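You operate a simulated robot arm through the tools that you are given. There is no shell and no other tool.

Carry out the task below with a simulated robot arm. There is one attempt and no reset: what you move stays moved.

## Task
Soap the sponge and wipe the grease patch off the worktop.
Fine: squirt washing-up liquid on the sponge; put bottle and sponge back. Set down upright: washing-up bottle. What is to be rubbed or washed off counts as gone when no trace of it is left.
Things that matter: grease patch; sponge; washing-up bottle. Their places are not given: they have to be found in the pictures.

It is judged by the outcome, as a careful person would: the job done as asked, and still so three seconds after it is handed in. It fails if anything else is knocked over, pushed out of place, dropped, spilled or broken.

## Robot
A 7-joint arm with a two-finger parallel gripper, fixed in place. Base frame: the origin is on the floor under the middle of its stand, x ahead of it, y to its left, z up; the work surface is at about z = 0.9. Lengths are in m, angles in rad, forces in N, time in s.
It reaches about 1.479 m from its shoulder. Its first joint turns from -2.897 to 2.897 rad. Payload 4.4 kg.
Tool frame: the origin (TCP) lies between the finger pads and is the grasp point; the fingertips stand 0.023 m ahead of it; z points along the fingers, y is the line along which they close. The gripper opens to 0.094 m. The fingers are 0.038 m wide and 0.01 m thick; the gripper's body (0.054 by 0.096 m) begins 0.039 m behind the TCP.
Orientation is that of the tool frame in the base frame, as [roll, pitch, yaw] about the fixed x, y, z axes, in that order (R = Rz(yaw) Ry(pitch) Rx(roll)). With the fingers straight down and closing along the base's y, the tool's x points along the base's -x, its y along +y and its z along -z.

## Interface
- The arm moves only by the tool jog_arm. Its argument "commands" is a list of rows, each a list of 3 entries, a list of its own where there are three numbers: the turn, a rotation vector about the tool's x, y, z in rad, then the shift along the tool's x, y, z in cm, then the opening, from 0 (shut) to 1 (fully open). In form: [[[wx, wy, wz], [dx, dy, dz], fingers], ...]. A call has 1 to 20 rows; each row shifts and turns the commanded pose from where the row before left it, along the tool's axes as they then stand. Rows are played at 5 a second. More than 0.05 m and 0.15 rad between two rows, or a gripper value outside its range, and nothing of the call is played. A pose out of reach is approached as far as the arm can. The call stops where the force on the tool passes 40 N (or 10 N more than at its start, if that is more) or the arm is blocked; 0.2 s more then pass. The fingers move at their own pace (about 0.072 m/s each) and stop on an object; they squeeze with about 22 N. The grip force told is the motor's: it shows also when the fingers shut on nothing. Time passes only in rows, and 0.2 s behind the last, so rows that do not move let the fingers close. The reply holds the time, the measured pose of the TCP, the force on the tool along the base axes, the opening and the grip force, in the units named above and with some noise, with the torque about the TCP (base axes, N m) and any sound that the robot's microphone picked up.
- Cameras (640 x 400 px; columns grow to the right, rows downward): "scene" is fixed at [0.2201, -0.5005, 1.4825]; the picture's right is [0.39, -0.92, 0.00], its down [-0.45, -0.19, -0.87] and it looks along [0.80, 0.34, -0.49] (base axes); focal length 372 px, centre (320, 200). "wrist" rides on the gripper at [0.086, 0.016, -0.075] in the tool frame; the picture's right is [-0.18, 0.98, 0.00], its down [-0.58, -0.11, -0.81] and it looks along [-0.79, -0.15, 0.59] (tool axes); focal length 243 px, centre (320, 200).
- get_image(camera): a new picture of that camera. The clock stands still meanwhile.
- measure_at(camera, pixels): for up to 12 pixels [column, row] of the newest picture of that camera ("zoom" is the newest enlarged one), the place [x, y, z] in the base frame of the surface seen there, good to about 0.002 m. The clock stands still meanwhile.
- inspect(camera, box): a new picture of the part [left, top, right, bottom] of that camera's present view, enlarged. The clock stands still meanwhile.
- job_done(): hands the job in; it is judged then, once.

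Open the gripper and draw the arm clear of the work before you hand the job in, unless the task says otherwise.

The tools are called as name(argument=value, ...) on one line, values as JSON. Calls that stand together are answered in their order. jog_arm: Moves the arm, as the interface text tells. Its arguments: {"type":"object","properties":{"commands":{"type":"array"}},"required":["commands"]} The other tools are called the same way: get_image (camera) takes a picture; measure_at (camera, pixels) gives the place of the surface under pixels of a picture; inspect (camera, box) takes an enlarged picture of a part of a camera's view; job_done () hands the job in.

At the start:

```text
clock: 0.0
ee_pos: [0.762, -0.059, 1.268]
tool_rot: [-3.14, 0.001, -3.14]
wrist_force: [0.3, 0.1, -0.3]
ft_torque: [-0.01, 0.02, -0.01]
opening: 0.0942
grip_force: 0.0
```

scene: 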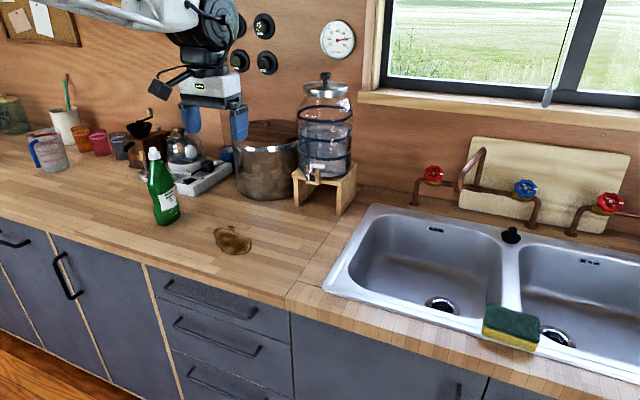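
wrist: 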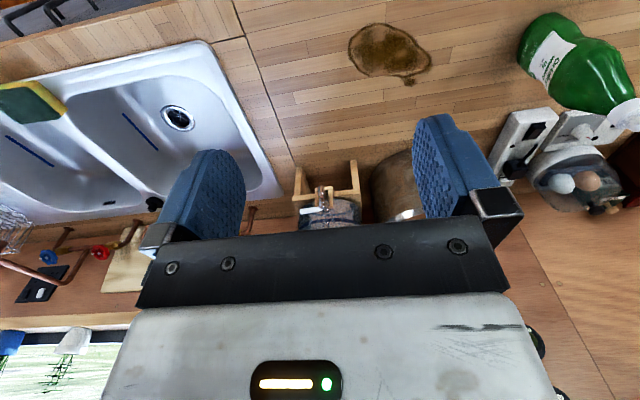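

The scene shows the green bottle near (162,190), the grease patch near (233,240) and the sponge near (511,327) on the sink divider. I take enlarged views first.

inspect(camera="scene", box=[120, 130, 280, 270])

measure_at(camera="scene", pixels=[[154, 152], [154, 162], [160, 178], [168, 222], [152, 215], [179, 213], [233, 240], [215, 237], [251, 240], [233, 226], [236, 253], [220, 228]])

measure_at(camera="wrist", pixels=[[390, 50], [350, 45], [430, 65], [390, 25], [385, 75], [545, 30], [580, 70], [610, 95], [630, 112], [30, 105], [60, 105], [20, 85]])

```text
2.86 times, centred on (200, 200) of scene
```

zoom: 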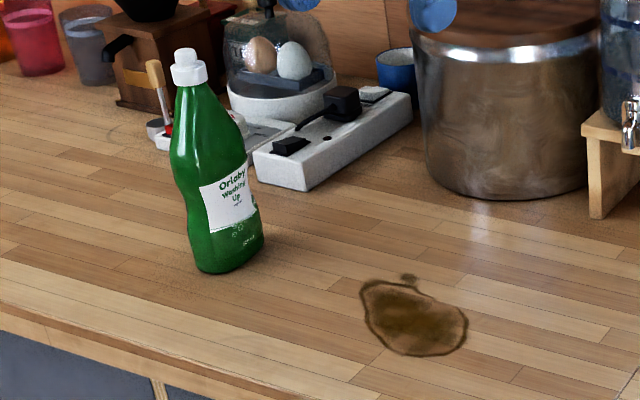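

```text
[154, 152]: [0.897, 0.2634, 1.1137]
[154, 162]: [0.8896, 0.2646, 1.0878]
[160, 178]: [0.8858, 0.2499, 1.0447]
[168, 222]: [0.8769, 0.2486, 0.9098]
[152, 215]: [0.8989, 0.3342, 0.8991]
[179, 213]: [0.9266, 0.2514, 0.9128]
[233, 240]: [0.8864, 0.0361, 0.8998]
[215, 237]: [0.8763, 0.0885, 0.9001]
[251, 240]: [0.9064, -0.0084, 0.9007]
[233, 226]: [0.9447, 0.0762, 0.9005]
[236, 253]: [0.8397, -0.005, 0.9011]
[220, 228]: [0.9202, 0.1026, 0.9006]
```

```text
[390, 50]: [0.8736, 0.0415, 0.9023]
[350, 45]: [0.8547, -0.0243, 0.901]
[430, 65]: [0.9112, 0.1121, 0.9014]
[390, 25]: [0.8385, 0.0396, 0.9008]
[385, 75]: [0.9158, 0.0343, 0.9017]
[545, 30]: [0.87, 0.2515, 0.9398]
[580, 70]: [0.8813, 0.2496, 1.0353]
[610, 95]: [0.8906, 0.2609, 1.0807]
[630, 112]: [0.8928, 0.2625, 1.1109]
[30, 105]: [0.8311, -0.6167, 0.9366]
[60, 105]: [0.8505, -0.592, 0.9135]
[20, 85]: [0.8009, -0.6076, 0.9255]
```

The bottle stands about (0.91, 0.27), top near z 1.12; the grease patch spans x 0.84–0.93, y −0.02–0.11. Now the sponge around (511,327).

inspect(camera="scene", box=[440, 280, 600, 380])

measure_at(camera="scene", pixels=[[487, 305], [540, 318], [536, 341], [484, 328], [512, 323], [536, 350], [484, 336], [470, 322], [560, 345], [500, 285], [600, 371], [511, 338]])

inspect(camera="wrist", box=[0, 40, 160, 160])

```text
4.00 times, centred on (520, 330) of scene
```

zoom: 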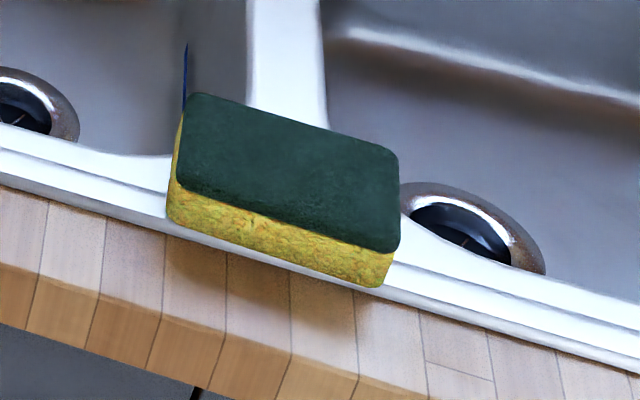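

```text
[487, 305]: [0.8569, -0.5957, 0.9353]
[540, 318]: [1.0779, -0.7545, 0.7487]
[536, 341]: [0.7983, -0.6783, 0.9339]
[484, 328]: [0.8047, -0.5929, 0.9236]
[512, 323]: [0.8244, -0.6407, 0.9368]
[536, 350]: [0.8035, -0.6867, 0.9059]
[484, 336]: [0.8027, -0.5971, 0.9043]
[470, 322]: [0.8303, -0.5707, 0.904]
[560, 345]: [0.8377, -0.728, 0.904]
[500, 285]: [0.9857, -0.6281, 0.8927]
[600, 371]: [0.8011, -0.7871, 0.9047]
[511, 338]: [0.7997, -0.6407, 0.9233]
```

```text
3.33 times, centred on (80, 100) of wrist
```

zoom: 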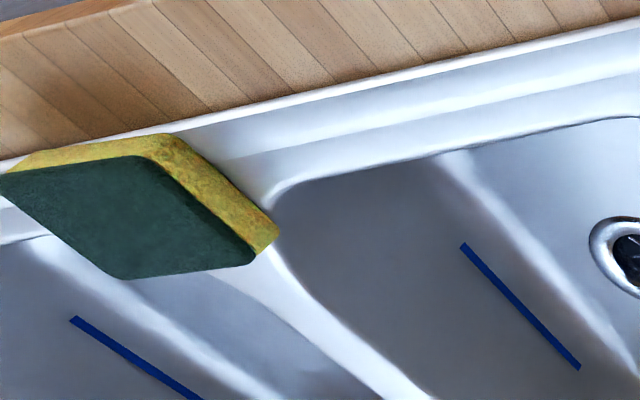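

The sponge is about 0.06 (x) by 0.095 (y) with its top at z≈0.936, on the rim at z≈0.904. I enlarge the bottle to learn its cross-section.

inspect(camera="scene", box=[130, 140, 210, 235])

inspect(camera="wrist", box=[480, 0, 640, 150])

```text
4.21 times, centred on (170, 188) of scene
```

zoom: 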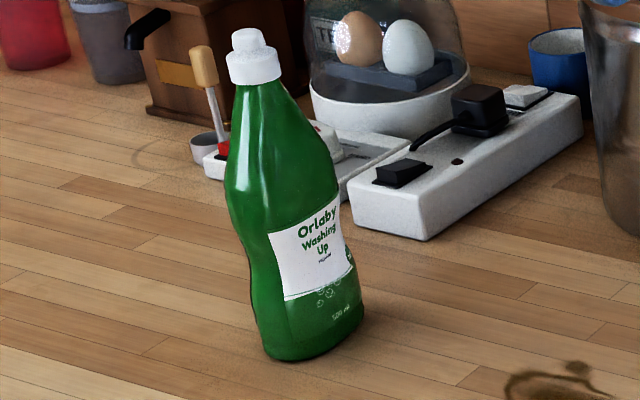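

```text
2.67 times, centred on (560, 75) of wrist
```

zoom: 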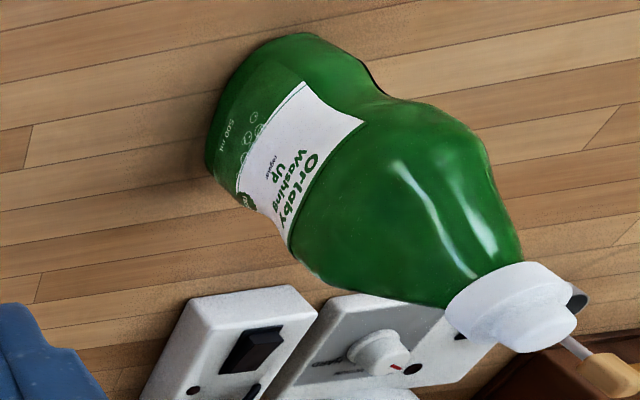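

The bottle has a waist at the label and appears oval. I measure points around its surface from both views to fix its centre, axes and widths.

measure_at(camera="scene", pixels=[[149.5, 185], [153, 185], [158, 185], [164, 185], [170, 184], [173, 183], [155, 203], [158, 204], [162, 204], [167, 204], [172, 202], [176, 200]])

measure_at(camera="zoom", pixels=[[300, 40], [225, 90], [210, 165], [240, 205], [370, 75], [350, 120], [300, 200], [290, 250], [430, 110], [400, 200], [310, 270], [520, 300]])

measure_at(camera="scene", pixels=[[149, 149], [154, 149], [158, 149], [148, 157], [153, 158], [159, 157], [157, 224], [163, 225.5], [168, 224.5], [174, 221], [179, 216], [180, 209]])

```text
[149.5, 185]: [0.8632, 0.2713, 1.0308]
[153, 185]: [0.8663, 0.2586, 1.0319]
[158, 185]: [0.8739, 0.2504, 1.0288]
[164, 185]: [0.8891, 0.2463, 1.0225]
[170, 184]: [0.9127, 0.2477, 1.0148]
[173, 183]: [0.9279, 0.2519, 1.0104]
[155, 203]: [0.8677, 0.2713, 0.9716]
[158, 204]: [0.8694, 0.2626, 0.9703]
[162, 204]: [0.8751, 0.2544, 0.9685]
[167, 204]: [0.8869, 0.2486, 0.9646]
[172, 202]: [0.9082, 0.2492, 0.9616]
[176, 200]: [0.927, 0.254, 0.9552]
```

```text
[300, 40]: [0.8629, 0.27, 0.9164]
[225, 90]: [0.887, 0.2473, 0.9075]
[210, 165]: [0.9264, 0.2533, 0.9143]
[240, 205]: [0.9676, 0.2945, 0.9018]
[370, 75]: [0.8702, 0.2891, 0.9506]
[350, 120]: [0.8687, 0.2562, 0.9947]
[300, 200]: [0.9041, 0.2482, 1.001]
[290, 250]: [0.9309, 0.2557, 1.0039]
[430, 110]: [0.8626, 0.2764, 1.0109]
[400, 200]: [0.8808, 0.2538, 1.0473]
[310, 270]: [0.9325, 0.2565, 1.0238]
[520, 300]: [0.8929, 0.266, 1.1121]
```

```text
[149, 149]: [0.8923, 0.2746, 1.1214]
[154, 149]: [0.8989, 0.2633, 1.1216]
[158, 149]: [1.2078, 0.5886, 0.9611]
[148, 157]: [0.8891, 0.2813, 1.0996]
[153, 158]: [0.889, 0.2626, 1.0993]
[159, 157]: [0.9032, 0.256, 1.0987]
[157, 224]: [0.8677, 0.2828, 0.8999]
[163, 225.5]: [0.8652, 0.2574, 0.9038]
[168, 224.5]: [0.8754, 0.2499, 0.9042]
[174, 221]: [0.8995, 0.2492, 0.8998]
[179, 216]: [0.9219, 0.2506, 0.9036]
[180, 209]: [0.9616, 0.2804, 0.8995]
```

Bottle cross-section is about 0.076 (x) by 0.05 (y), centred near (0.90, 0.272), so I want a horizontal grasp along +x closing on y with the camera on top. I first turn the tool half a turn about its axis in free air to see that the wrist can do it.

jog_arm(commands=[[[0, 0, -0.15], [0, 0, 0], 1], [[0, 0, -0.15], [0, 0, 0], 1], [[0, 0, -0.15], [0, 0, 0], 1], [[0, 0, -0.15], [0, 0, 0], 1], [[0, 0, -0.15], [0, 0, 0], 1], [[0, 0, -0.15], [0, 0, 0], 1], [[0, 0, -0.15], [0, 0, 0], 1], [[0, 0, -0.15], [0, 0, 0], 1], [[0, 0, -0.15], [0, 0, 0], 1], [[0, 0, -0.15], [0, 0, 0], 1]])

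```text
clock: 2.2
ee_pos: [0.762, -0.0593, 1.268]
tool_rot: [-3.14, -0.001, -1.638]
wrist_force: [0.3, 0.6, -0.3]
ft_torque: [0.01, -0.02, 0.02]
opening: 0.094
grip_force: 0.1
```

The turn was followed exactly (yaw −1.638). I continue the second quarter turn.

jog_arm(commands=[[[0, 0, -0.15], [0, 0, 0], 1], [[0, 0, -0.15], [0, 0, 0], 1], [[0, 0, -0.15], [0, 0, 0], 1], [[0, 0, -0.15], [0, 0, 0], 1], [[0, 0, -0.15], [0, 0, 0], 1], [[0, 0, -0.15], [0, 0, 0], 1], [[0, 0, -0.15], [0, 0, 0], 1], [[0, 0, -0.15], [0, 0, 0], 1], [[0, 0, -0.15], [0, 0, 0], 1], [[0, 0, -0.15], [0, 0, 0], 1], [[0, 0, -0.1416], [0, 0, 0], 1]])

get_image(camera="scene")

```text
clock: 4.6
ee_pos: [0.7622, -0.037, 1.272]
tool_rot: [3.126, -0.009, -0.17]
wrist_force: [-0.7, 0.0, 4.3]
ft_torque: [-0.03, -0.08, 0.01]
opening: 0.0938
grip_force: 0.2
out of reach, approached as far as the arm can: row 10, 11
```

```text
taken
```

scene: 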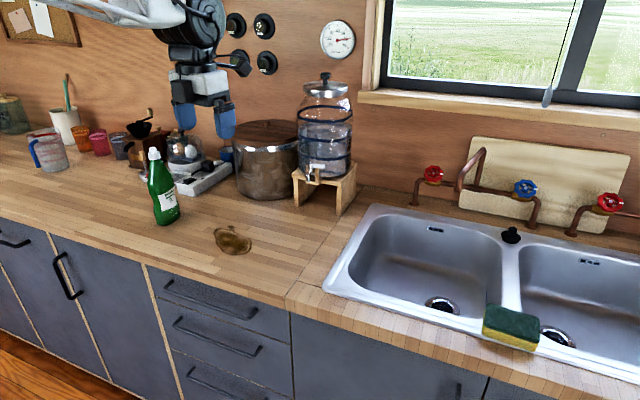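

The wrist stops about 14° short of a half turn this way (yaw −0.17), so camera-up isn't cleanly reachable; I'll grasp camera-down with a slight downward pitch instead, keeping the wrist's range for inverting the bottle. I turn back first.

jog_arm(commands=[[[0, 0, 0.15], [0, 0, 0], 1], [[0, 0, 0.15], [0, 0, 0], 1], [[0, 0, 0.15], [0, 0, 0], 1], [[0, 0, 0.15], [0, 0, 0], 1], [[0, 0, 0.15], [0, 0, 0], 1], [[0, 0, 0.15], [0, 0, 0], 1], [[0, 0, 0.15], [0, 0, 0], 1], [[0, 0, 0.15], [0, 0, 0], 1], [[0, 0, 0.15], [0, 0, 0], 1], [[0, 0, 0.15], [0, 0, 0], 1], [[0, 0, 0.15], [0, 0, 0], 1], [[0, 0, 0.15], [0, 0, 0], 1], [[0, 0, 0.15], [0, 0, 0], 1], [[0, 0, 0.15], [0, 0, 0], 1], [[0, 0, 0.15], [0, 0, 0], 1], [[0, 0, 0.15], [0, 0, 0], 1], [[0, 0, 0.15], [0, 0, 0], 1], [[0, 0, 0.15], [0, 0, 0], 1], [[0, 0, 0.15], [0, 0, 0], 1]])

inspect(camera="scene", box=[100, 0, 300, 160])

```text
clock: 8.6
ee_pos: [0.7627, -0.0361, 1.2677]
tool_rot: [-3.127, 0.0, -3.022]
wrist_force: [0.5, -0.8, -0.8]
ft_torque: [-0.01, 0.0, 0.05]
opening: 0.0943
grip_force: 0.1
```

```text
2.50 times, centred on (200, 80) of scene
```

zoom: 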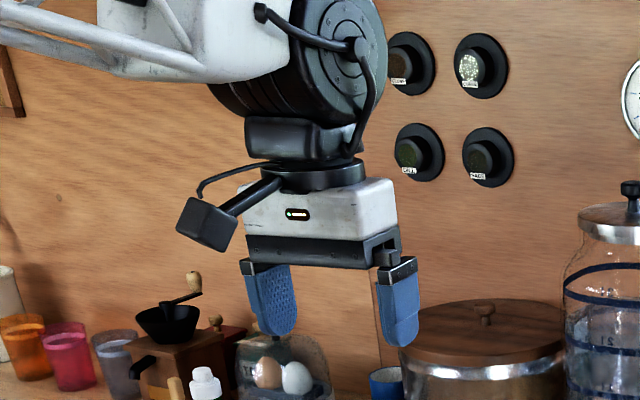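

The camera box on its rod extends ~0.11 m from the tool axis, so a 15° down pitch leaves clearance at the bottle. I straighten the tool, shift to y≈0.272 at height, then pitch to 15° below horizontal.

jog_arm(commands=[[[-0.0146, 0, 0.1196], [0, 0, 0], 1], [[0, 0, 0], [0, 4.4, 0], 1], [[0, 0, 0], [0, 4.4, 0], 1], [[0, 0, 0], [0, 4.4, 0], 1], [[0, 0, 0], [0, 4.4, 0], 1], [[0, 0, 0], [0, 4.4, 0], 1], [[0, 0, 0], [0, 4.4, 0], 1], [[0, 0, 0], [0, 4.4, 0], 1], [[0, -0.14544, 0], [0, 0, 0], 1], [[0, -0.14544, 0], [0, 0, 0], 1], [[0, -0.14544, 0], [0, 0, 0], 1], [[0, -0.14544, 0], [0, 0, 0], 1], [[0, -0.14544, 0], [0, 0, 0], 1], [[0, -0.14544, 0], [0, 0, 0], 1], [[0, -0.14544, 0], [0, 0, 0], 1], [[0, -0.14544, 0], [0, 0, 0], 1], [[0, -0.14544, 0], [0, 0, 0], 1]])

get_image(camera="scene")

get_image(camera="wrist")

```text
clock: 12.2
ee_pos: [0.7605, 0.2707, 1.2745]
tool_rot: [3.132, 1.316, 3.135]
wrist_force: [-0.5, 0.8, 5.3]
ft_torque: [0.02, 0.3, 0.02]
opening: 0.0937
grip_force: 0.0
```

```text
taken
```

scene: 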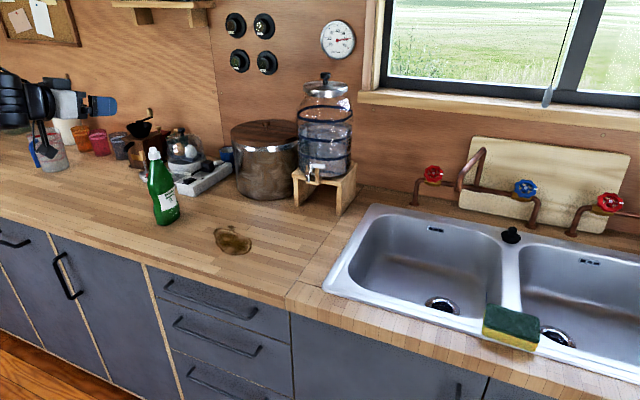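

```text
taken
```

wrist: 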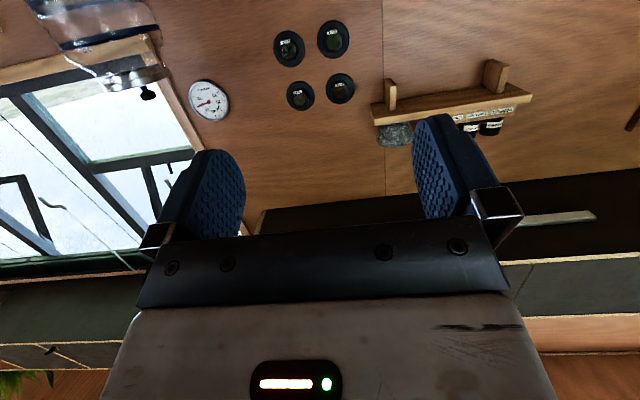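

The tool is now 15° below horizontal at (0.76, 0.271, 1.27). I descend in front of the bottle to the pre-grasp point near (0.77, 0.272, 1.046).

jog_arm(commands=[[[0, 0, 0], [4.25, 0, 1.3], 1], [[0, 0, 0], [4.25, 0, 1.3], 1], [[0, 0, 0], [4.25, 0, 1.3], 1], [[0, 0, 0], [4.25, 0, 1.3], 1], [[0, 0, 0], [4.25, 0, 1.3], 1], [[0, 0, 0], [0, 0, 0], 1]])

inspect(camera="scene", box=[60, 100, 220, 240])

get_image(camera="wrist")

```text
clock: 13.6
ee_pos: [0.7675, 0.2726, 1.0468]
tool_rot: [-3.137, 1.307, -3.136]
wrist_force: [-0.5, -0.3, 0.7]
ft_torque: [-0.01, 0.02, 0.01]
opening: 0.0939
grip_force: 0.0
```

```text
2.86 times, centred on (140, 170) of scene
```

zoom: 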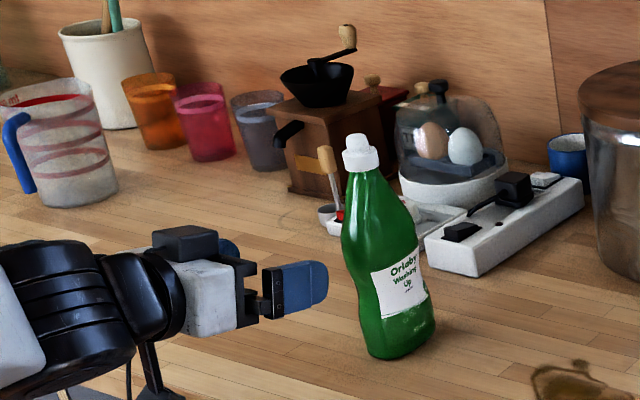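

```text
taken
```

wrist: 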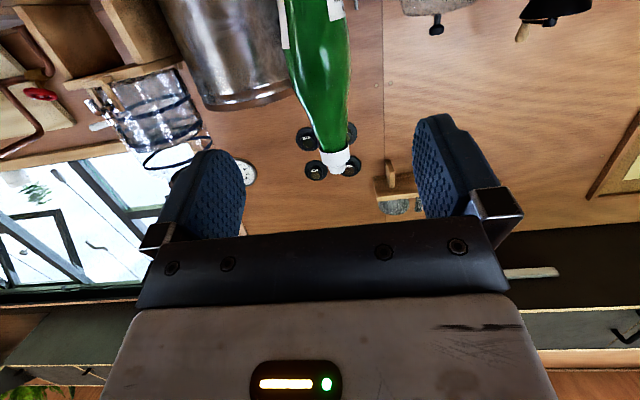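

The bottle is centred between the open fingers (wrist columns ~225 to 430, bottle ~325). I check the clearance of the wrist camera above the worktop before advancing.

inspect(camera="scene", box=[40, 150, 200, 270])

measure_at(camera="scene", pixels=[[117, 243], [120, 236], [112, 240], [113, 230], [128, 240], [100, 240], [124, 262], [155, 235]])

```text
3.33 times, centred on (120, 210) of scene
```

zoom: 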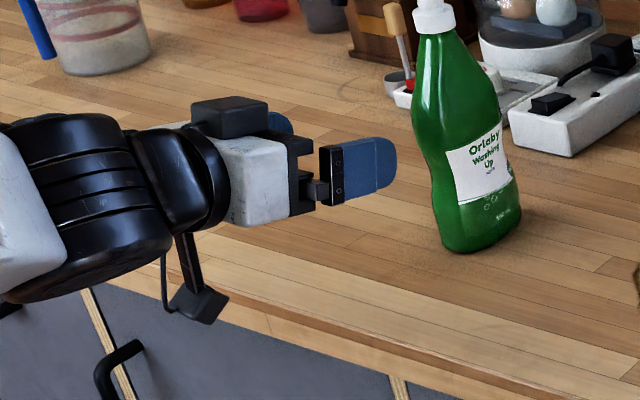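

```text
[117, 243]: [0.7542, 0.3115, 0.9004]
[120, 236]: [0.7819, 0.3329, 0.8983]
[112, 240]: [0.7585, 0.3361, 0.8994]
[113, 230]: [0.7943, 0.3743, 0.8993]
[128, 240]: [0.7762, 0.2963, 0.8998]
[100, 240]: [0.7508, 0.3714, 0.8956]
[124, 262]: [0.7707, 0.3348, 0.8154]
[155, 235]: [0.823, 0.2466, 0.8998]
```

The camera box is at scene pixels about (84,241). I measure its lowest parts.

measure_at(camera="scene", pixels=[[84, 241], [85, 246], [80, 243], [78, 241], [88, 243], [92, 238], [88, 236], [86, 245]])

```text
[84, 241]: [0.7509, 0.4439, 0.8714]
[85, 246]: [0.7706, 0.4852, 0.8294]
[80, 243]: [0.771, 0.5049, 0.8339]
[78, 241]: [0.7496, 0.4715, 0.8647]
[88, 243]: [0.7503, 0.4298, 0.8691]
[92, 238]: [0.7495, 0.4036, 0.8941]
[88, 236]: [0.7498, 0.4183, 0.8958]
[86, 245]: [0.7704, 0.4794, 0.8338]
```

Projected, the camera's lowest point is about 0.09 m under the TCP, leaving ~2.5 cm at the grasp. I advance 12.3 cm along the tool axis with the fingers open.

jog_arm(commands=[[[0, 0, 0], [0, 0, 3.1], 1], [[0, 0, 0], [0, 0, 3.1], 1], [[0, 0, 0], [0, 0, 3.1], 1], [[0, 0, 0], [0, 0, 3.0], 1], [[0, 0, 0], [0, 0, 0], 1]])

inspect(camera="scene", box=[80, 130, 220, 250])

get_image(camera="wrist")

```text
clock: 14.8
ee_pos: [0.8904, 0.2743, 1.014]
tool_rot: [-3.135, 1.308, -3.133]
wrist_force: [0.3, -0.9, 0.8]
ft_torque: [0.02, -0.03, 0.01]
opening: 0.0942
grip_force: 0.1
```

```text
3.33 times, centred on (150, 190) of scene
```

zoom: 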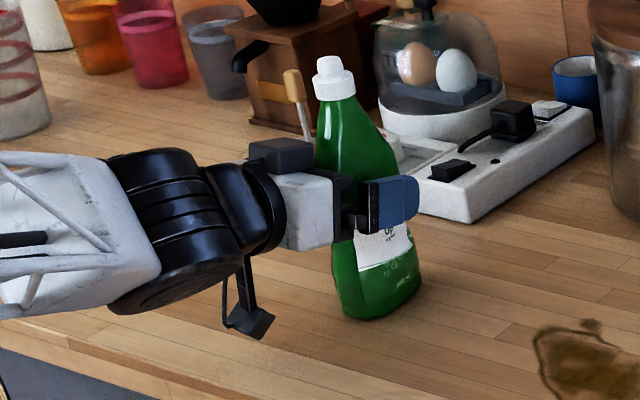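

```text
taken
```

wrist: 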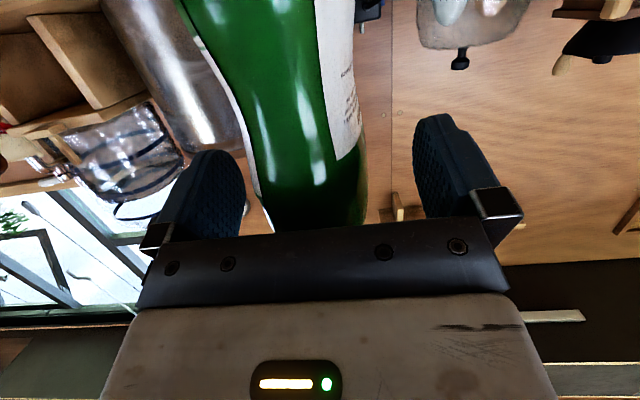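

The bottle sits between the fingers. I measure its two flanks in the wrist picture to check that it is centred on the closing line.

measure_at(camera="wrist", pixels=[[252, 180], [258, 195], [270, 215], [300, 215], [340, 215], [358, 205], [362, 190], [360, 170], [340, 170], [300, 170], [265, 170], [310, 120]])

```text
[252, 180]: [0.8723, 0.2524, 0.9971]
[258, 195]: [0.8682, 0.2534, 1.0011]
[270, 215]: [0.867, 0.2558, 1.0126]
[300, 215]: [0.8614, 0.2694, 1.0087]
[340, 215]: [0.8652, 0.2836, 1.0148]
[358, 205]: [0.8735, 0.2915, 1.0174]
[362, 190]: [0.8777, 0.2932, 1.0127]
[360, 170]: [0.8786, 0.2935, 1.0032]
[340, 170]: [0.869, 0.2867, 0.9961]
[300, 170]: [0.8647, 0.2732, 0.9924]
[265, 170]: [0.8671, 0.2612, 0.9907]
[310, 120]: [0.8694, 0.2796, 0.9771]
```

Centre y of the bottle is about 0.271 versus TCP 0.274, so I nudge −3 mm in y and close the fingers.

jog_arm(commands=[[[0, 0, 0], [0, -0.3, 0], 1], [[0, 0, 0], [0, 0, 0], 0.6], [[0, 0, 0], [0, 0, 0], 0.5], [[0, 0, 0], [0, 0, 0], 0.4], [[0, 0, 0], [0, 0, 0], 0.4]])

get_image(camera="wrist")

```text
clock: 16.0
ee_pos: [0.8908, 0.2701, 1.013]
tool_rot: [-3.136, 1.307, -3.134]
wrist_force: [1.0, 1.0, 1.7]
ft_torque: [0.03, -0.08, 0.03]
opening: 0.0493
grip_force: 22.0
```

```text
taken
```

wrist: 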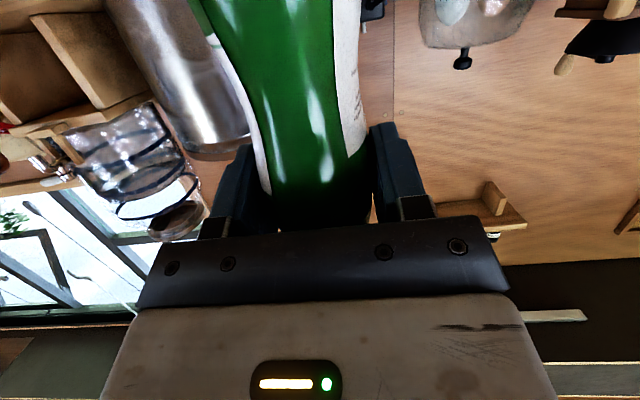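

Gripped at 0.0493 m with 22 N. I lift the bottle straight up by 12 cm, keeping it upright.

jog_arm(commands=[[[0, 0, 0], [-1.93, 0, -0.52], 0.4], [[0, 0, 0], [-3.864, 0, -1.035], 0.4], [[0, 0, 0], [-3.864, 0, -1.035], 0.4], [[0, 0, 0], [-1.93, 0, -0.52], 0.4], [[0, 0, 0], [0, 0, 0], 0.4]])

get_image(camera="scene")

```text
clock: 17.2
ee_pos: [0.8884, 0.2717, 1.1331]
tool_rot: [-3.138, 1.307, -3.134]
wrist_force: [0.1, -0.3, -5.5]
ft_torque: [-0.02, 0.04, 0.03]
opening: 0.0495
grip_force: 21.9
```

```text
taken
```

scene: 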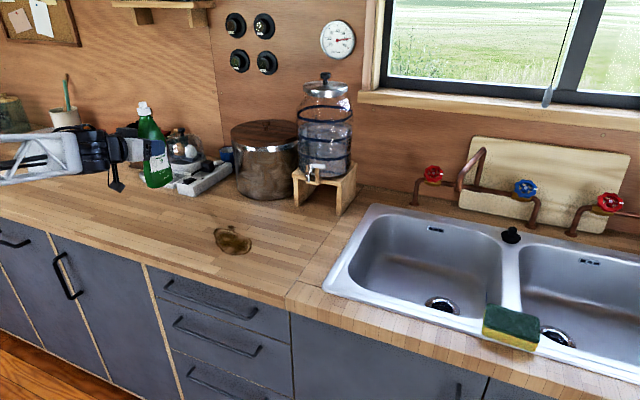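

The bottle is held at z≈1.133 with ~5.5 N weight. Before travelling I test whether a larger commanded opening lowers the squeeze (so that nothing leaves the bottle before it is over the sponge).

jog_arm(commands=[[[0, 0, 0], [0, 0, 0], 0.48], [[0, 0, 0], [0, 0, 0], 0.5]])

```text
clock: 17.8
ee_pos: [0.8886, 0.2716, 1.1337]
tool_rot: [-3.137, 1.308, -3.136]
wrist_force: [0.2, 1.1, -5.6]
ft_torque: [0.0, 0.04, -0.01]
opening: 0.0494
grip_force: 21.7
```

jog_arm(commands=[[[0, 0, 0], [0, 0, 0], 0.51], [[0, 0, 0], [0, 0, 0], 0.515]])

```text
clock: 18.4
ee_pos: [0.8892, 0.2722, 1.1338]
tool_rot: [-3.137, 1.307, -3.134]
wrist_force: [0.6, 0.8, -4.7]
ft_torque: [0.02, 0.03, 0.0]
opening: 0.0494
grip_force: 22.5
```

The squeeze is constant at 22 N whatever the command, so I'll keep the bottle upright until the nozzle is right over the sponge. I raise and retract a bit, then start across toward the sink.

jog_arm(commands=[[[0, 0, 0], [-2.53, 0, -3.44], 0.4], [[0, 0, 0], [-2.53, 0, -3.44], 0.4], [[0, 0, 0], [-2.53, 0, -3.44], 0.4], [[0, 0, 0], [0, -4.4, 0], 0.4], [[0, 0, 0], [0, -4.4, 0], 0.4], [[0, 0, 0], [0, -4.4, 0], 0.4], [[0, 0, 0], [0, -4.4, 0], 0.4], [[0, 0, 0], [0, -4.4, 0], 0.4], [[0, 0, 0], [0, -4.4, 0], 0.4], [[0, 0, 0], [0, -4.4, 0], 0.4], [[0, 0, 0], [0, -4.4, 0], 0.4]])

get_image(camera="scene")

```text
clock: 20.8
ee_pos: [0.8098, -0.0818, 1.2299]
tool_rot: [-3.139, 1.299, -3.138]
wrist_force: [-1.0, -0.5, -8.4]
ft_torque: [0.01, -0.08, 0.01]
opening: 0.0495
grip_force: 21.8
```

```text
taken
```

scene: 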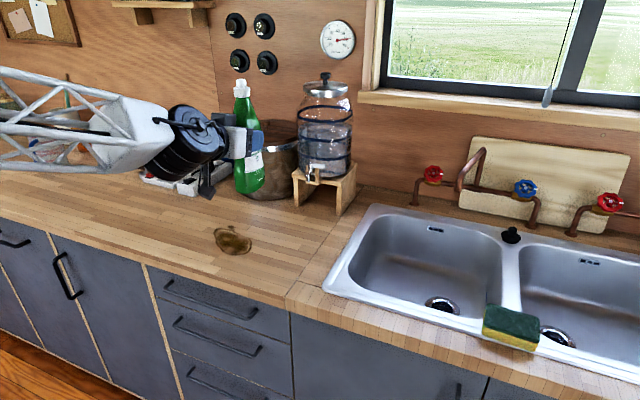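

The bottle is upright at (0.81, −0.08, 1.23). I continue along −y to about −0.49, and also re-measure the sponge corners.

jog_arm(commands=[[[0, 0, 0], [0, -4.1, 0], 0.4], [[0, 0, 0], [0, -4.1, 0], 0.4], [[0, 0, 0], [0, -4.1, 0], 0.4], [[0, 0, 0], [0, -4.1, 0], 0.4], [[0, 0, 0], [0, -4.1, 0], 0.4], [[0, 0, 0], [0, -4.1, 0], 0.4], [[0, 0, 0], [0, -4.1, 0], 0.4], [[0, 0, 0], [0, -4.1, 0], 0.4], [[0, 0, 0], [0, -4.1, 0], 0.4], [[0, 0, 0], [0, -4.1, 0], 0.4], [[0, 0, 0], [0, 0, 0], 0.4]])

get_image(camera="scene")

inspect(camera="scene", box=[470, 290, 560, 360])

```text
clock: 23.2
ee_pos: [0.8087, -0.4922, 1.2345]
tool_rot: [-3.136, 1.305, -3.135]
wrist_force: [0.5, -0.1, -5.1]
ft_torque: [-0.03, 0.05, -0.03]
opening: 0.0493
grip_force: 21.6
```

```text
taken
```

scene: 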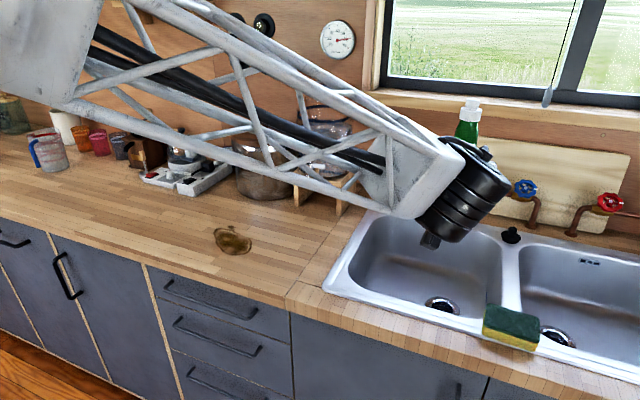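

```text
5.71 times, centred on (515, 325) of scene
```

zoom: 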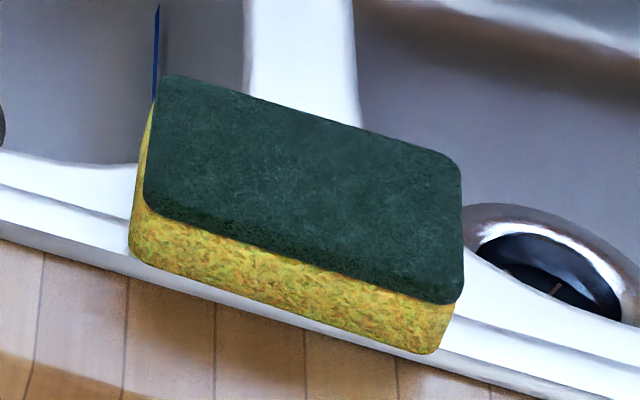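

The bottle is still upright above the left basin. I measure the sponge's corners in the enlarged picture.

measure_at(camera="zoom", pixels=[[172, 82], [452, 166], [455, 295], [152, 205], [300, 190], [135, 250], [430, 345], [300, 290], [165, 140], [455, 230], [310, 125], [300, 250]])

```text
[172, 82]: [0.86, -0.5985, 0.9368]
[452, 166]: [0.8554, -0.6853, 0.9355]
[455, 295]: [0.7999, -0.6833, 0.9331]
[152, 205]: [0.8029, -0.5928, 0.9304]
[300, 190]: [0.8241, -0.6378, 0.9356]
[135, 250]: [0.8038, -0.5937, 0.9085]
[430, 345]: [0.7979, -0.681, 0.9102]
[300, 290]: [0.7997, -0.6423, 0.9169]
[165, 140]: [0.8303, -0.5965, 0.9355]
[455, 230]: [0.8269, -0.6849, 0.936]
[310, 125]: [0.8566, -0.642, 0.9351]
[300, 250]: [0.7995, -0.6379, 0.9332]
```

The sponge spans x 0.80–0.862, y −0.592–−0.688, top z 0.936. I lower to z≈1.10 beside it and roll the bottle 75° about base x (still above horizontal, nozzle toward −y), so nothing can run out yet.

jog_arm(commands=[[[0, 0, 0], [4.2, 0, 1.577], 0.4], [[0, 0, 0], [4.2, 0, 1.577], 0.4], [[0, 0, 0], [4.2, 0, 1.577], 0.4], [[-0.03764, 0, 0.14048], [0, 0, 0], 0.4], [[-0.03764, 0, 0.14048], [0, 0, 0], 0.4], [[-0.03764, 0, 0.14048], [0, 0, 0], 0.4], [[-0.03764, 0, 0.14048], [0, 0, 0], 0.4], [[-0.03764, 0, 0.14048], [0, 0, 0], 0.4], [[-0.03764, 0, 0.14048], [0, 0, 0], 0.4]])

get_image(camera="scene")

get_image(camera="wrist")

```text
clock: 25.2
ee_pos: [0.8229, -0.4942, 1.1009]
tool_rot: [1.787, 0.668, 1.912]
wrist_force: [-0.2, -0.4, -5.5]
ft_torque: [-0.1, 0.08, 0.0]
opening: 0.0494
grip_force: 21.4
```

```text
taken
```

scene: 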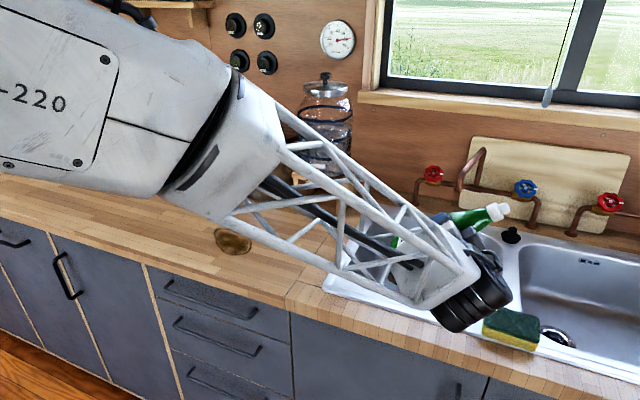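

```text
taken
```

wrist: 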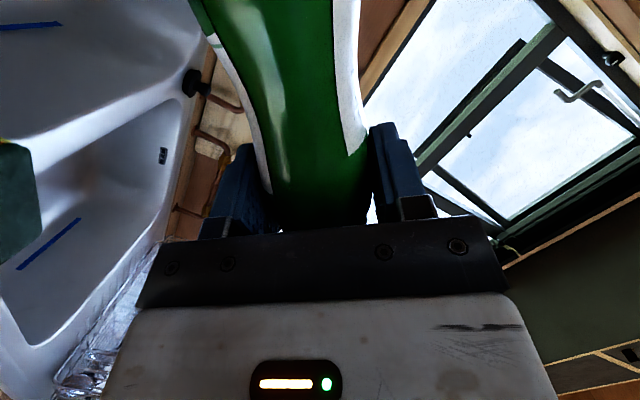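

Nozzle is at about (497,212) and still above the bottle's base. I roll on to 75° and lower beside the sponge.

jog_arm(commands=[[[-0.03764, 0, 0.14048], [0, 0, 0], 0.4], [[-0.03764, 0, 0.14048], [0, 0, 0], 0.4], [[-0.03764, 0, 0.14048], [0, 0, 0], 0.4], [[0, 0, 0], [0.958, -3.7, 0.257], 0.4], [[0, 0, 0], [0.958, -3.7, 0.257], 0.4], [[0, 0, 0], [0.958, -3.7, 0.257], 0.4], [[0, 0, 0], [0, 0, 0], 0.4]])

get_image(camera="scene")

get_image(camera="wrist")

```text
clock: 26.8
ee_pos: [0.8236, -0.4963, 0.9853]
tool_rot: [1.641, 0.252, 1.846]
wrist_force: [-0.7, 0.4, -5.4]
ft_torque: [-0.12, 0.03, 0.04]
opening: 0.0496
grip_force: 22.0
```

```text
taken
```

scene: 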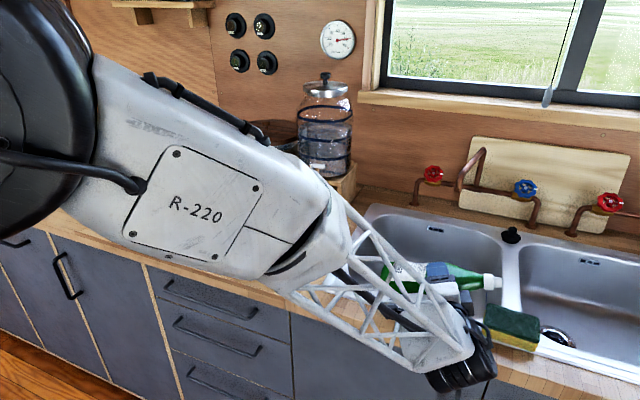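

```text
taken
```

wrist: 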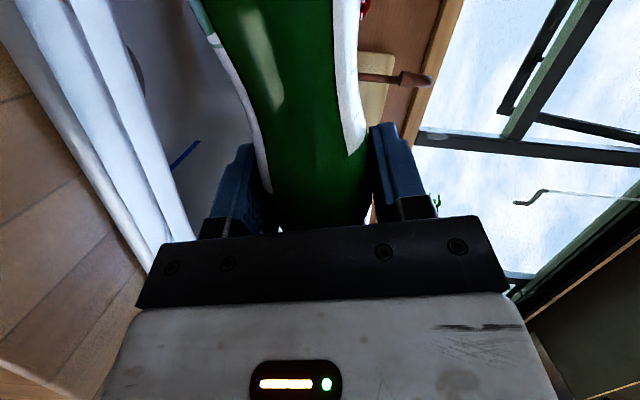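

The nozzle (scene ~(497,283)) is just above the sponge's +y end. I enlarge and measure it.

inspect(camera="scene", box=[430, 250, 570, 370])

measure_at(camera="scene", pixels=[[498, 283], [500, 282], [496, 280], [490, 282], [484, 281], [475, 276]])

```text
3.33 times, centred on (500, 310) of scene
```

zoom: 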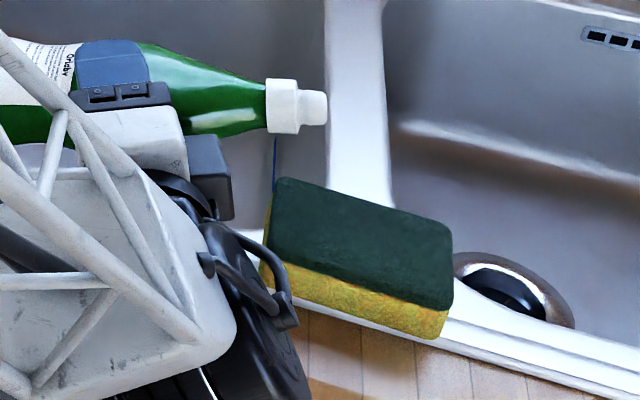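

```text
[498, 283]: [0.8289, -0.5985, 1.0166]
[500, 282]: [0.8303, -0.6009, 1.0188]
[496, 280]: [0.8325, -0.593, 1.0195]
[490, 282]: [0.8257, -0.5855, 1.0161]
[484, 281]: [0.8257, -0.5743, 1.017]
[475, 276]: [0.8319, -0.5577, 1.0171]
```

The tip is at (0.832, −0.601, 1.017), matching my model. I now roll past horizontal to 120° with the tip kept a couple of centimetres over the sponge, and look.

jog_arm(commands=[[[-0.03388, 0, 0.12644], [0, 0, 0], 0.4], [[-0.03388, 0, 0.12644], [0, 0, 0], 0.4], [[-0.03388, 0, 0.12644], [0, 0, 0], 0.4], [[-0.03388, 0, 0.12644], [0, 0, 0], 0.4], [[-0.03388, 0, 0.12644], [-0.527, 1.632, -0.141], 0.4], [[-0.03388, 0, 0.12644], [-0.317, 1.69, -0.085], 0.4]])

inspect(camera="scene", box=[430, 250, 570, 370])

get_image(camera="wrist")

```text
clock: 28.2
ee_pos: [0.8244, -0.5147, 1.0138]
tool_rot: [1.422, -0.503, 1.873]
wrist_force: [0.6, 0.3, -5.5]
ft_torque: [-0.13, 0.07, 0.03]
opening: 0.0494
grip_force: 22.4
```

```text
3.33 times, centred on (500, 310) of scene
```

zoom: 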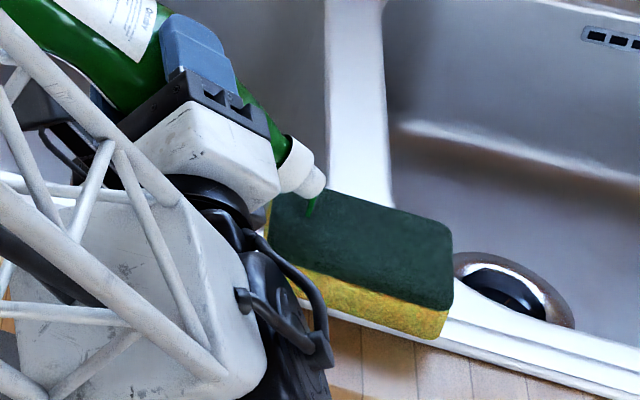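

```text
taken
```

wrist: 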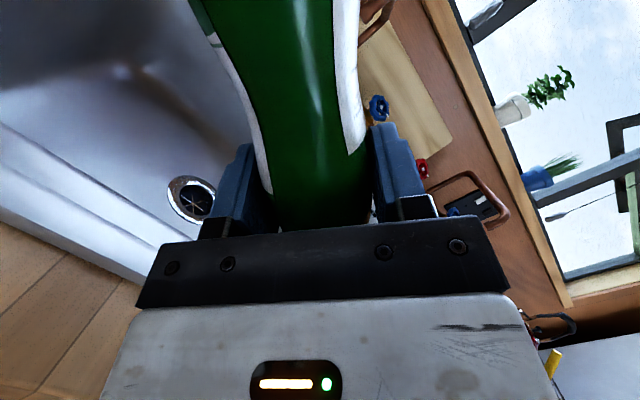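

Green liquid is coming out at zoom (312,205), landing on the sponge near its +y end. I move the tip ~2.5 cm toward the sponge's middle and let it run for a moment.

jog_arm(commands=[[[0, 0, 0], [-1.05, 0.62, -0.28], 0.4], [[0, 0, 0], [-1.05, 0.62, -0.28], 0.4], [[0, 0, 0], [0, 0, 0], 0.4]])

inspect(camera="scene", box=[430, 250, 570, 370])

```text
clock: 29.0
ee_pos: [0.8228, -0.5393, 1.015]
tool_rot: [1.424, -0.503, 1.871]
wrist_force: [0.0, -0.1, -5.0]
ft_torque: [-0.14, 0.08, -0.02]
opening: 0.0493
grip_force: 21.3
```

```text
3.33 times, centred on (500, 310) of scene
```

zoom: 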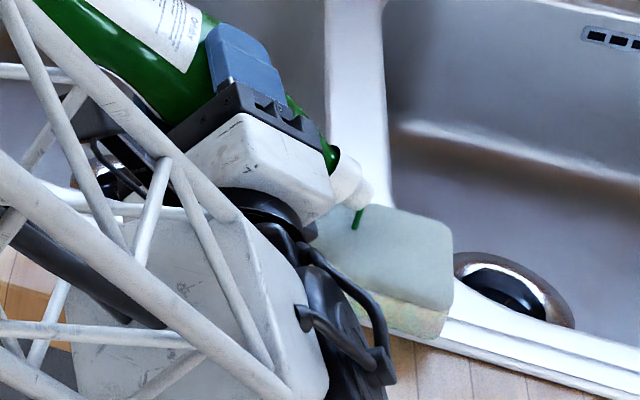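

The sponge's top has turned whitish – it is soaped. I roll the bottle back up to 75° with the nozzle staying over the sponge.

jog_arm(commands=[[[0.03882, 0, -0.14489], [0, 0, 0], 0.4], [[0.03882, 0, -0.14489], [0, 0, 0], 0.4], [[0.03882, 0, -0.14489], [0, 0, 0], 0.4], [[0.03882, 0, -0.14489], [0, 0, 0], 0.4], [[0.03882, 0, -0.14489], [0, 0, 0], 0.4], [[0.00916, 0, -0.03419], [0, 0, 0], 0.4]])

inspect(camera="scene", box=[430, 230, 590, 370])

```text
clock: 30.4
ee_pos: [0.8249, -0.5373, 1.0142]
tool_rot: [1.642, 0.256, 1.845]
wrist_force: [-0.2, -0.5, -5.6]
ft_torque: [-0.1, 0.07, -0.01]
opening: 0.0494
grip_force: 22.0
```

```text
2.86 times, centred on (510, 300) of scene
```

zoom: 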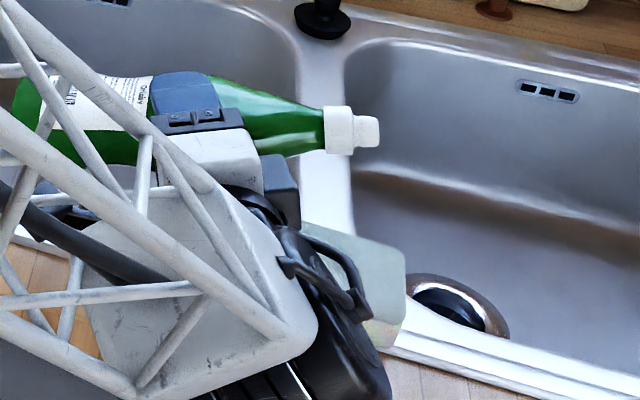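

No more liquid is falling. I raise the arm and bring the bottle fully upright.

jog_arm(commands=[[[0, 0, 0], [-0.958, 3.7, -0.257], 0.4], [[0, 0, 0], [-0.958, 3.7, -0.257], 0.4], [[0, 0, 0], [-0.958, 3.7, -0.257], 0.4], [[0.03764, 0, -0.14048], [0, 0, 0], 0.4], [[0.03764, 0, -0.14048], [0, 0, 0], 0.4], [[0.03764, 0, -0.14048], [0, 0, 0], 0.4], [[0.03764, 0, -0.14048], [0, 0, 0], 0.4], [[0.03764, 0, -0.14048], [0, 0, 0], 0.4], [[0.03764, 0, -0.14048], [0, 0, 0], 0.4], [[0.03764, 0, -0.14048], [0, 0, 0], 0.4], [[0.03764, 0, -0.14048], [0, 0, 0], 0.4], [[0.03764, 0, -0.14048], [0, 0, 0], 0.4], [[0, 0, 0], [0, 0, 0], 0.4]])

get_image(camera="scene")

```text
clock: 33.2
ee_pos: [0.8228, -0.5365, 1.1288]
tool_rot: [-3.13, 1.308, -3.127]
wrist_force: [0.1, -0.9, -5.2]
ft_torque: [-0.01, 0.06, -0.03]
opening: 0.0496
grip_force: 22.1
```

```text
taken
```

scene: 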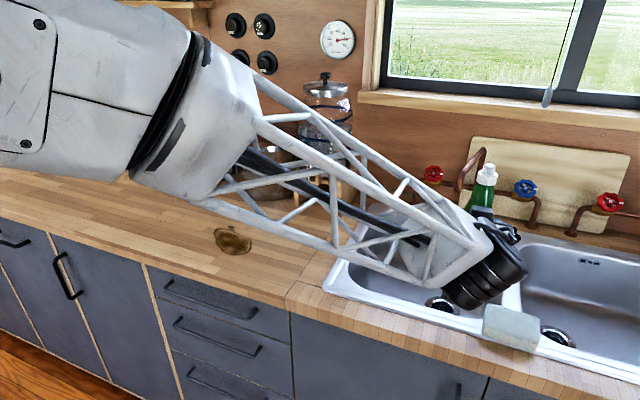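

The bottle is upright again and the sponge is soaped and unmoved. I carry the bottle back the way it came.

jog_arm(commands=[[[0, 0, 0], [-3.27, 0, -1.325], 0.4], [[0, 0, 0], [-3.27, 0, -1.325], 0.4], [[0, 0, 0], [-3.27, 0, -1.325], 0.4], [[0, 0, 0], [0, 4.48, 0], 0.4], [[0, 0, 0], [0, 4.48, 0], 0.4], [[0, 0, 0], [0, 4.48, 0], 0.4], [[0, 0, 0], [0, 4.48, 0], 0.4], [[0, 0, 0], [0, 4.48, 0], 0.4], [[0, 0, 0], [0, 4.48, 0], 0.4], [[0, 0, 0], [0, 4.48, 0], 0.4], [[0, 0, 0], [0, 4.48, 0], 0.4], [[0, 0, 0], [0, 4.48, 0], 0.4]])

jog_arm(commands=[[[0, 0, 0], [0, 4.48, 0], 0.4], [[0, 0, 0], [0, 4.48, 0], 0.4], [[0, 0, 0], [0, 4.48, 0], 0.4], [[0, 0, 0], [0, 4.48, 0], 0.4], [[0, 0, 0], [0, 4.48, 0], 0.4], [[0, 0, 0], [0, 4.48, 0], 0.4], [[0, 0, 0], [0, 4.48, 0], 0.4], [[0, 0, 0], [0, 4.48, 0], 0.4], [[0, 0, 0], [0, 4.48, 0], 0.4], [[0, 0, 0], [0, 0, 0], 0.4], [[0, 0, 0], [0, 0, 0], 0.4]])

get_image(camera="scene")

```text
clock: 35.8
ee_pos: [0.8077, -0.1335, 1.2336]
tool_rot: [-3.135, 1.309, -3.135]
wrist_force: [1.2, 0.2, -5.4]
ft_torque: [-0.01, 0.07, 0.02]
opening: 0.0495
grip_force: 22.1
```

```text
clock: 38.2
ee_pos: [0.8081, 0.2676, 1.2303]
tool_rot: [-3.135, 1.31, -3.136]
wrist_force: [0.0, -0.2, -5.6]
ft_torque: [0.01, 0.07, -0.02]
opening: 0.0496
grip_force: 22.0
```

```text
taken
```

scene: 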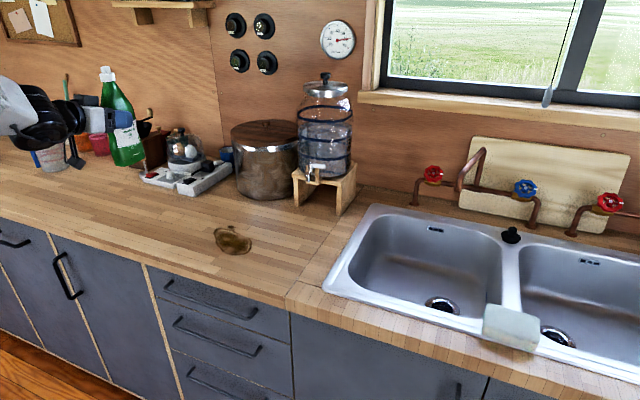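

I bring the bottle over its old place and lower to ~7 mm above the touch-down height (TCP 1.013 when it was picked up).

jog_arm(commands=[[[0, 0, 0], [2.503, 0.083, 3.537], 0.4], [[0, 0, 0], [2.503, 0.083, 3.537], 0.4], [[0, 0, 0], [2.503, 0.083, 3.537], 0.4], [[0, 0, 0], [3.54, 0, 0.949], 0.4], [[0, 0, 0], [3.54, 0, 0.949], 0.4], [[0, 0, 0], [3.2, 0, 0.858], 0.4], [[0, 0, 0], [0, 0, 0], 0.4], [[0, 0, 0], [0, 0, 0], 0.4]])

inspect(camera="scene", box=[80, 130, 220, 250])

```text
clock: 40.0
ee_pos: [0.893, 0.2744, 1.0232]
tool_rot: [-3.136, 1.307, -3.135]
wrist_force: [-0.2, -0.4, -5.3]
ft_torque: [0.0, 0.07, -0.03]
opening: 0.0496
grip_force: 22.3
```

```text
3.33 times, centred on (150, 190) of scene
```

zoom: 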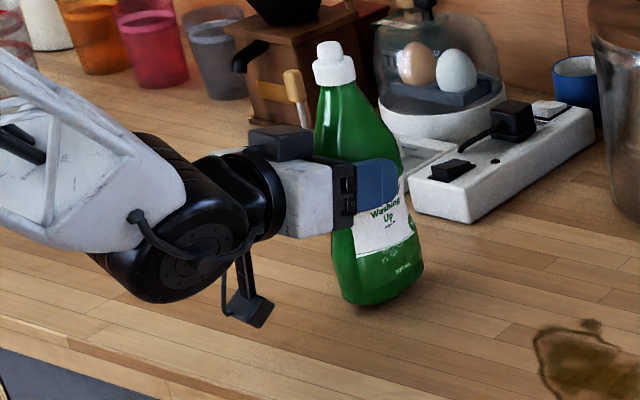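

The base is about 1 cm above the worktop. I lower the last bit in small steps, correcting x and y by 2–3 mm, watching the force.

jog_arm(commands=[[[0, 0, 0], [0.72, -0.3, 0], 0.4], [[0, 0, 0], [0.145, 0, 0.039], 0.4], [[0, 0, 0], [0, 0, 0], 0.4]])

```text
clock: 40.8
ee_pos: [0.8906, 0.2692, 1.0168]
tool_rot: [-3.136, 1.306, -3.134]
wrist_force: [-0.3, -0.4, -5.7]
ft_torque: [0.0, 0.1, -0.01]
opening: 0.0491
grip_force: 22.5
```

jog_arm(commands=[[[0, 0, 0], [0.145, 0, 0.039], 0.4], [[0, 0, 0], [0.145, 0, 0.039], 0.4], [[0, 0, 0], [0, 0, 0], 0.4]])

```text
clock: 41.6
ee_pos: [0.8916, 0.2698, 1.0147]
tool_rot: [-3.135, 1.306, -3.134]
wrist_force: [-0.1, 0.2, -5.7]
ft_torque: [0.0, 0.07, 0.01]
opening: 0.0496
grip_force: 22.5
```

Force is still the bare weight (−5.7 N), so the base has not touched yet at TCP z 1.0147. I go down two more small steps.

jog_arm(commands=[[[0, 0, 0], [0.097, 0, 0.026], 0.4], [[0, 0, 0], [0.097, 0, 0.026], 0.4], [[0, 0, 0], [0, 0, 0], 0.4]])

```text
clock: 42.4
ee_pos: [0.8913, 0.2683, 1.0144]
tool_rot: [-3.137, 1.311, -3.135]
wrist_force: [-1.1, -2.4, 5.3]
ft_torque: [-0.16, 0.4, 0.05]
opening: 0.0493
grip_force: 21.9
```

Contact: the force flipped to +5.3 N. I ease up half a millimetre and open the fingers.

jog_arm(commands=[[[0, 0, 0], [-0.06, 0, -0.016], 0.4], [[0, 0, 0], [0, 0, 0], 0.6], [[0, 0, 0], [0, 0, 0], 0.75], [[0, 0, 0], [0, 0, 0], 1], [[0, 0, 0], [0, 0, 0], 1]])

inspect(camera="scene", box=[80, 130, 220, 250])

get_image(camera="wrist")

```text
clock: 43.6
ee_pos: [0.8906, 0.2675, 1.0134]
tool_rot: [-3.137, 1.307, -3.134]
wrist_force: [0.2, 0.5, 1.0]
ft_torque: [0.02, 0.0, 0.01]
opening: 0.094
grip_force: 0.2
```

```text
3.33 times, centred on (150, 190) of scene
```

zoom: 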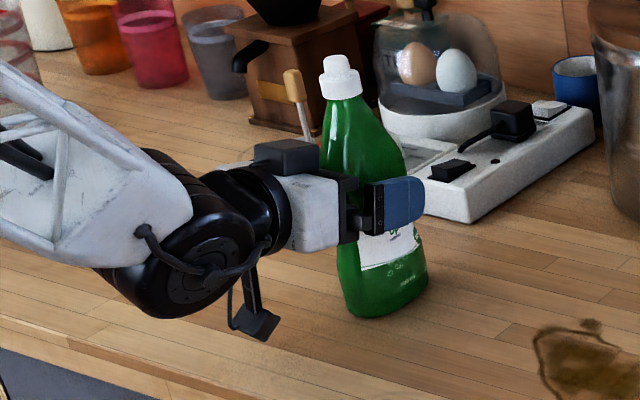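

```text
taken
```

wrist: 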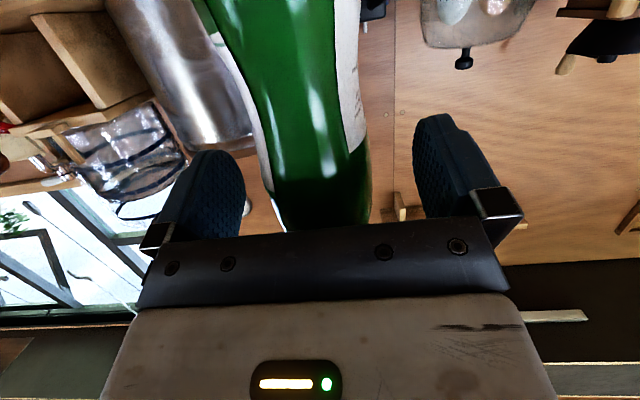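

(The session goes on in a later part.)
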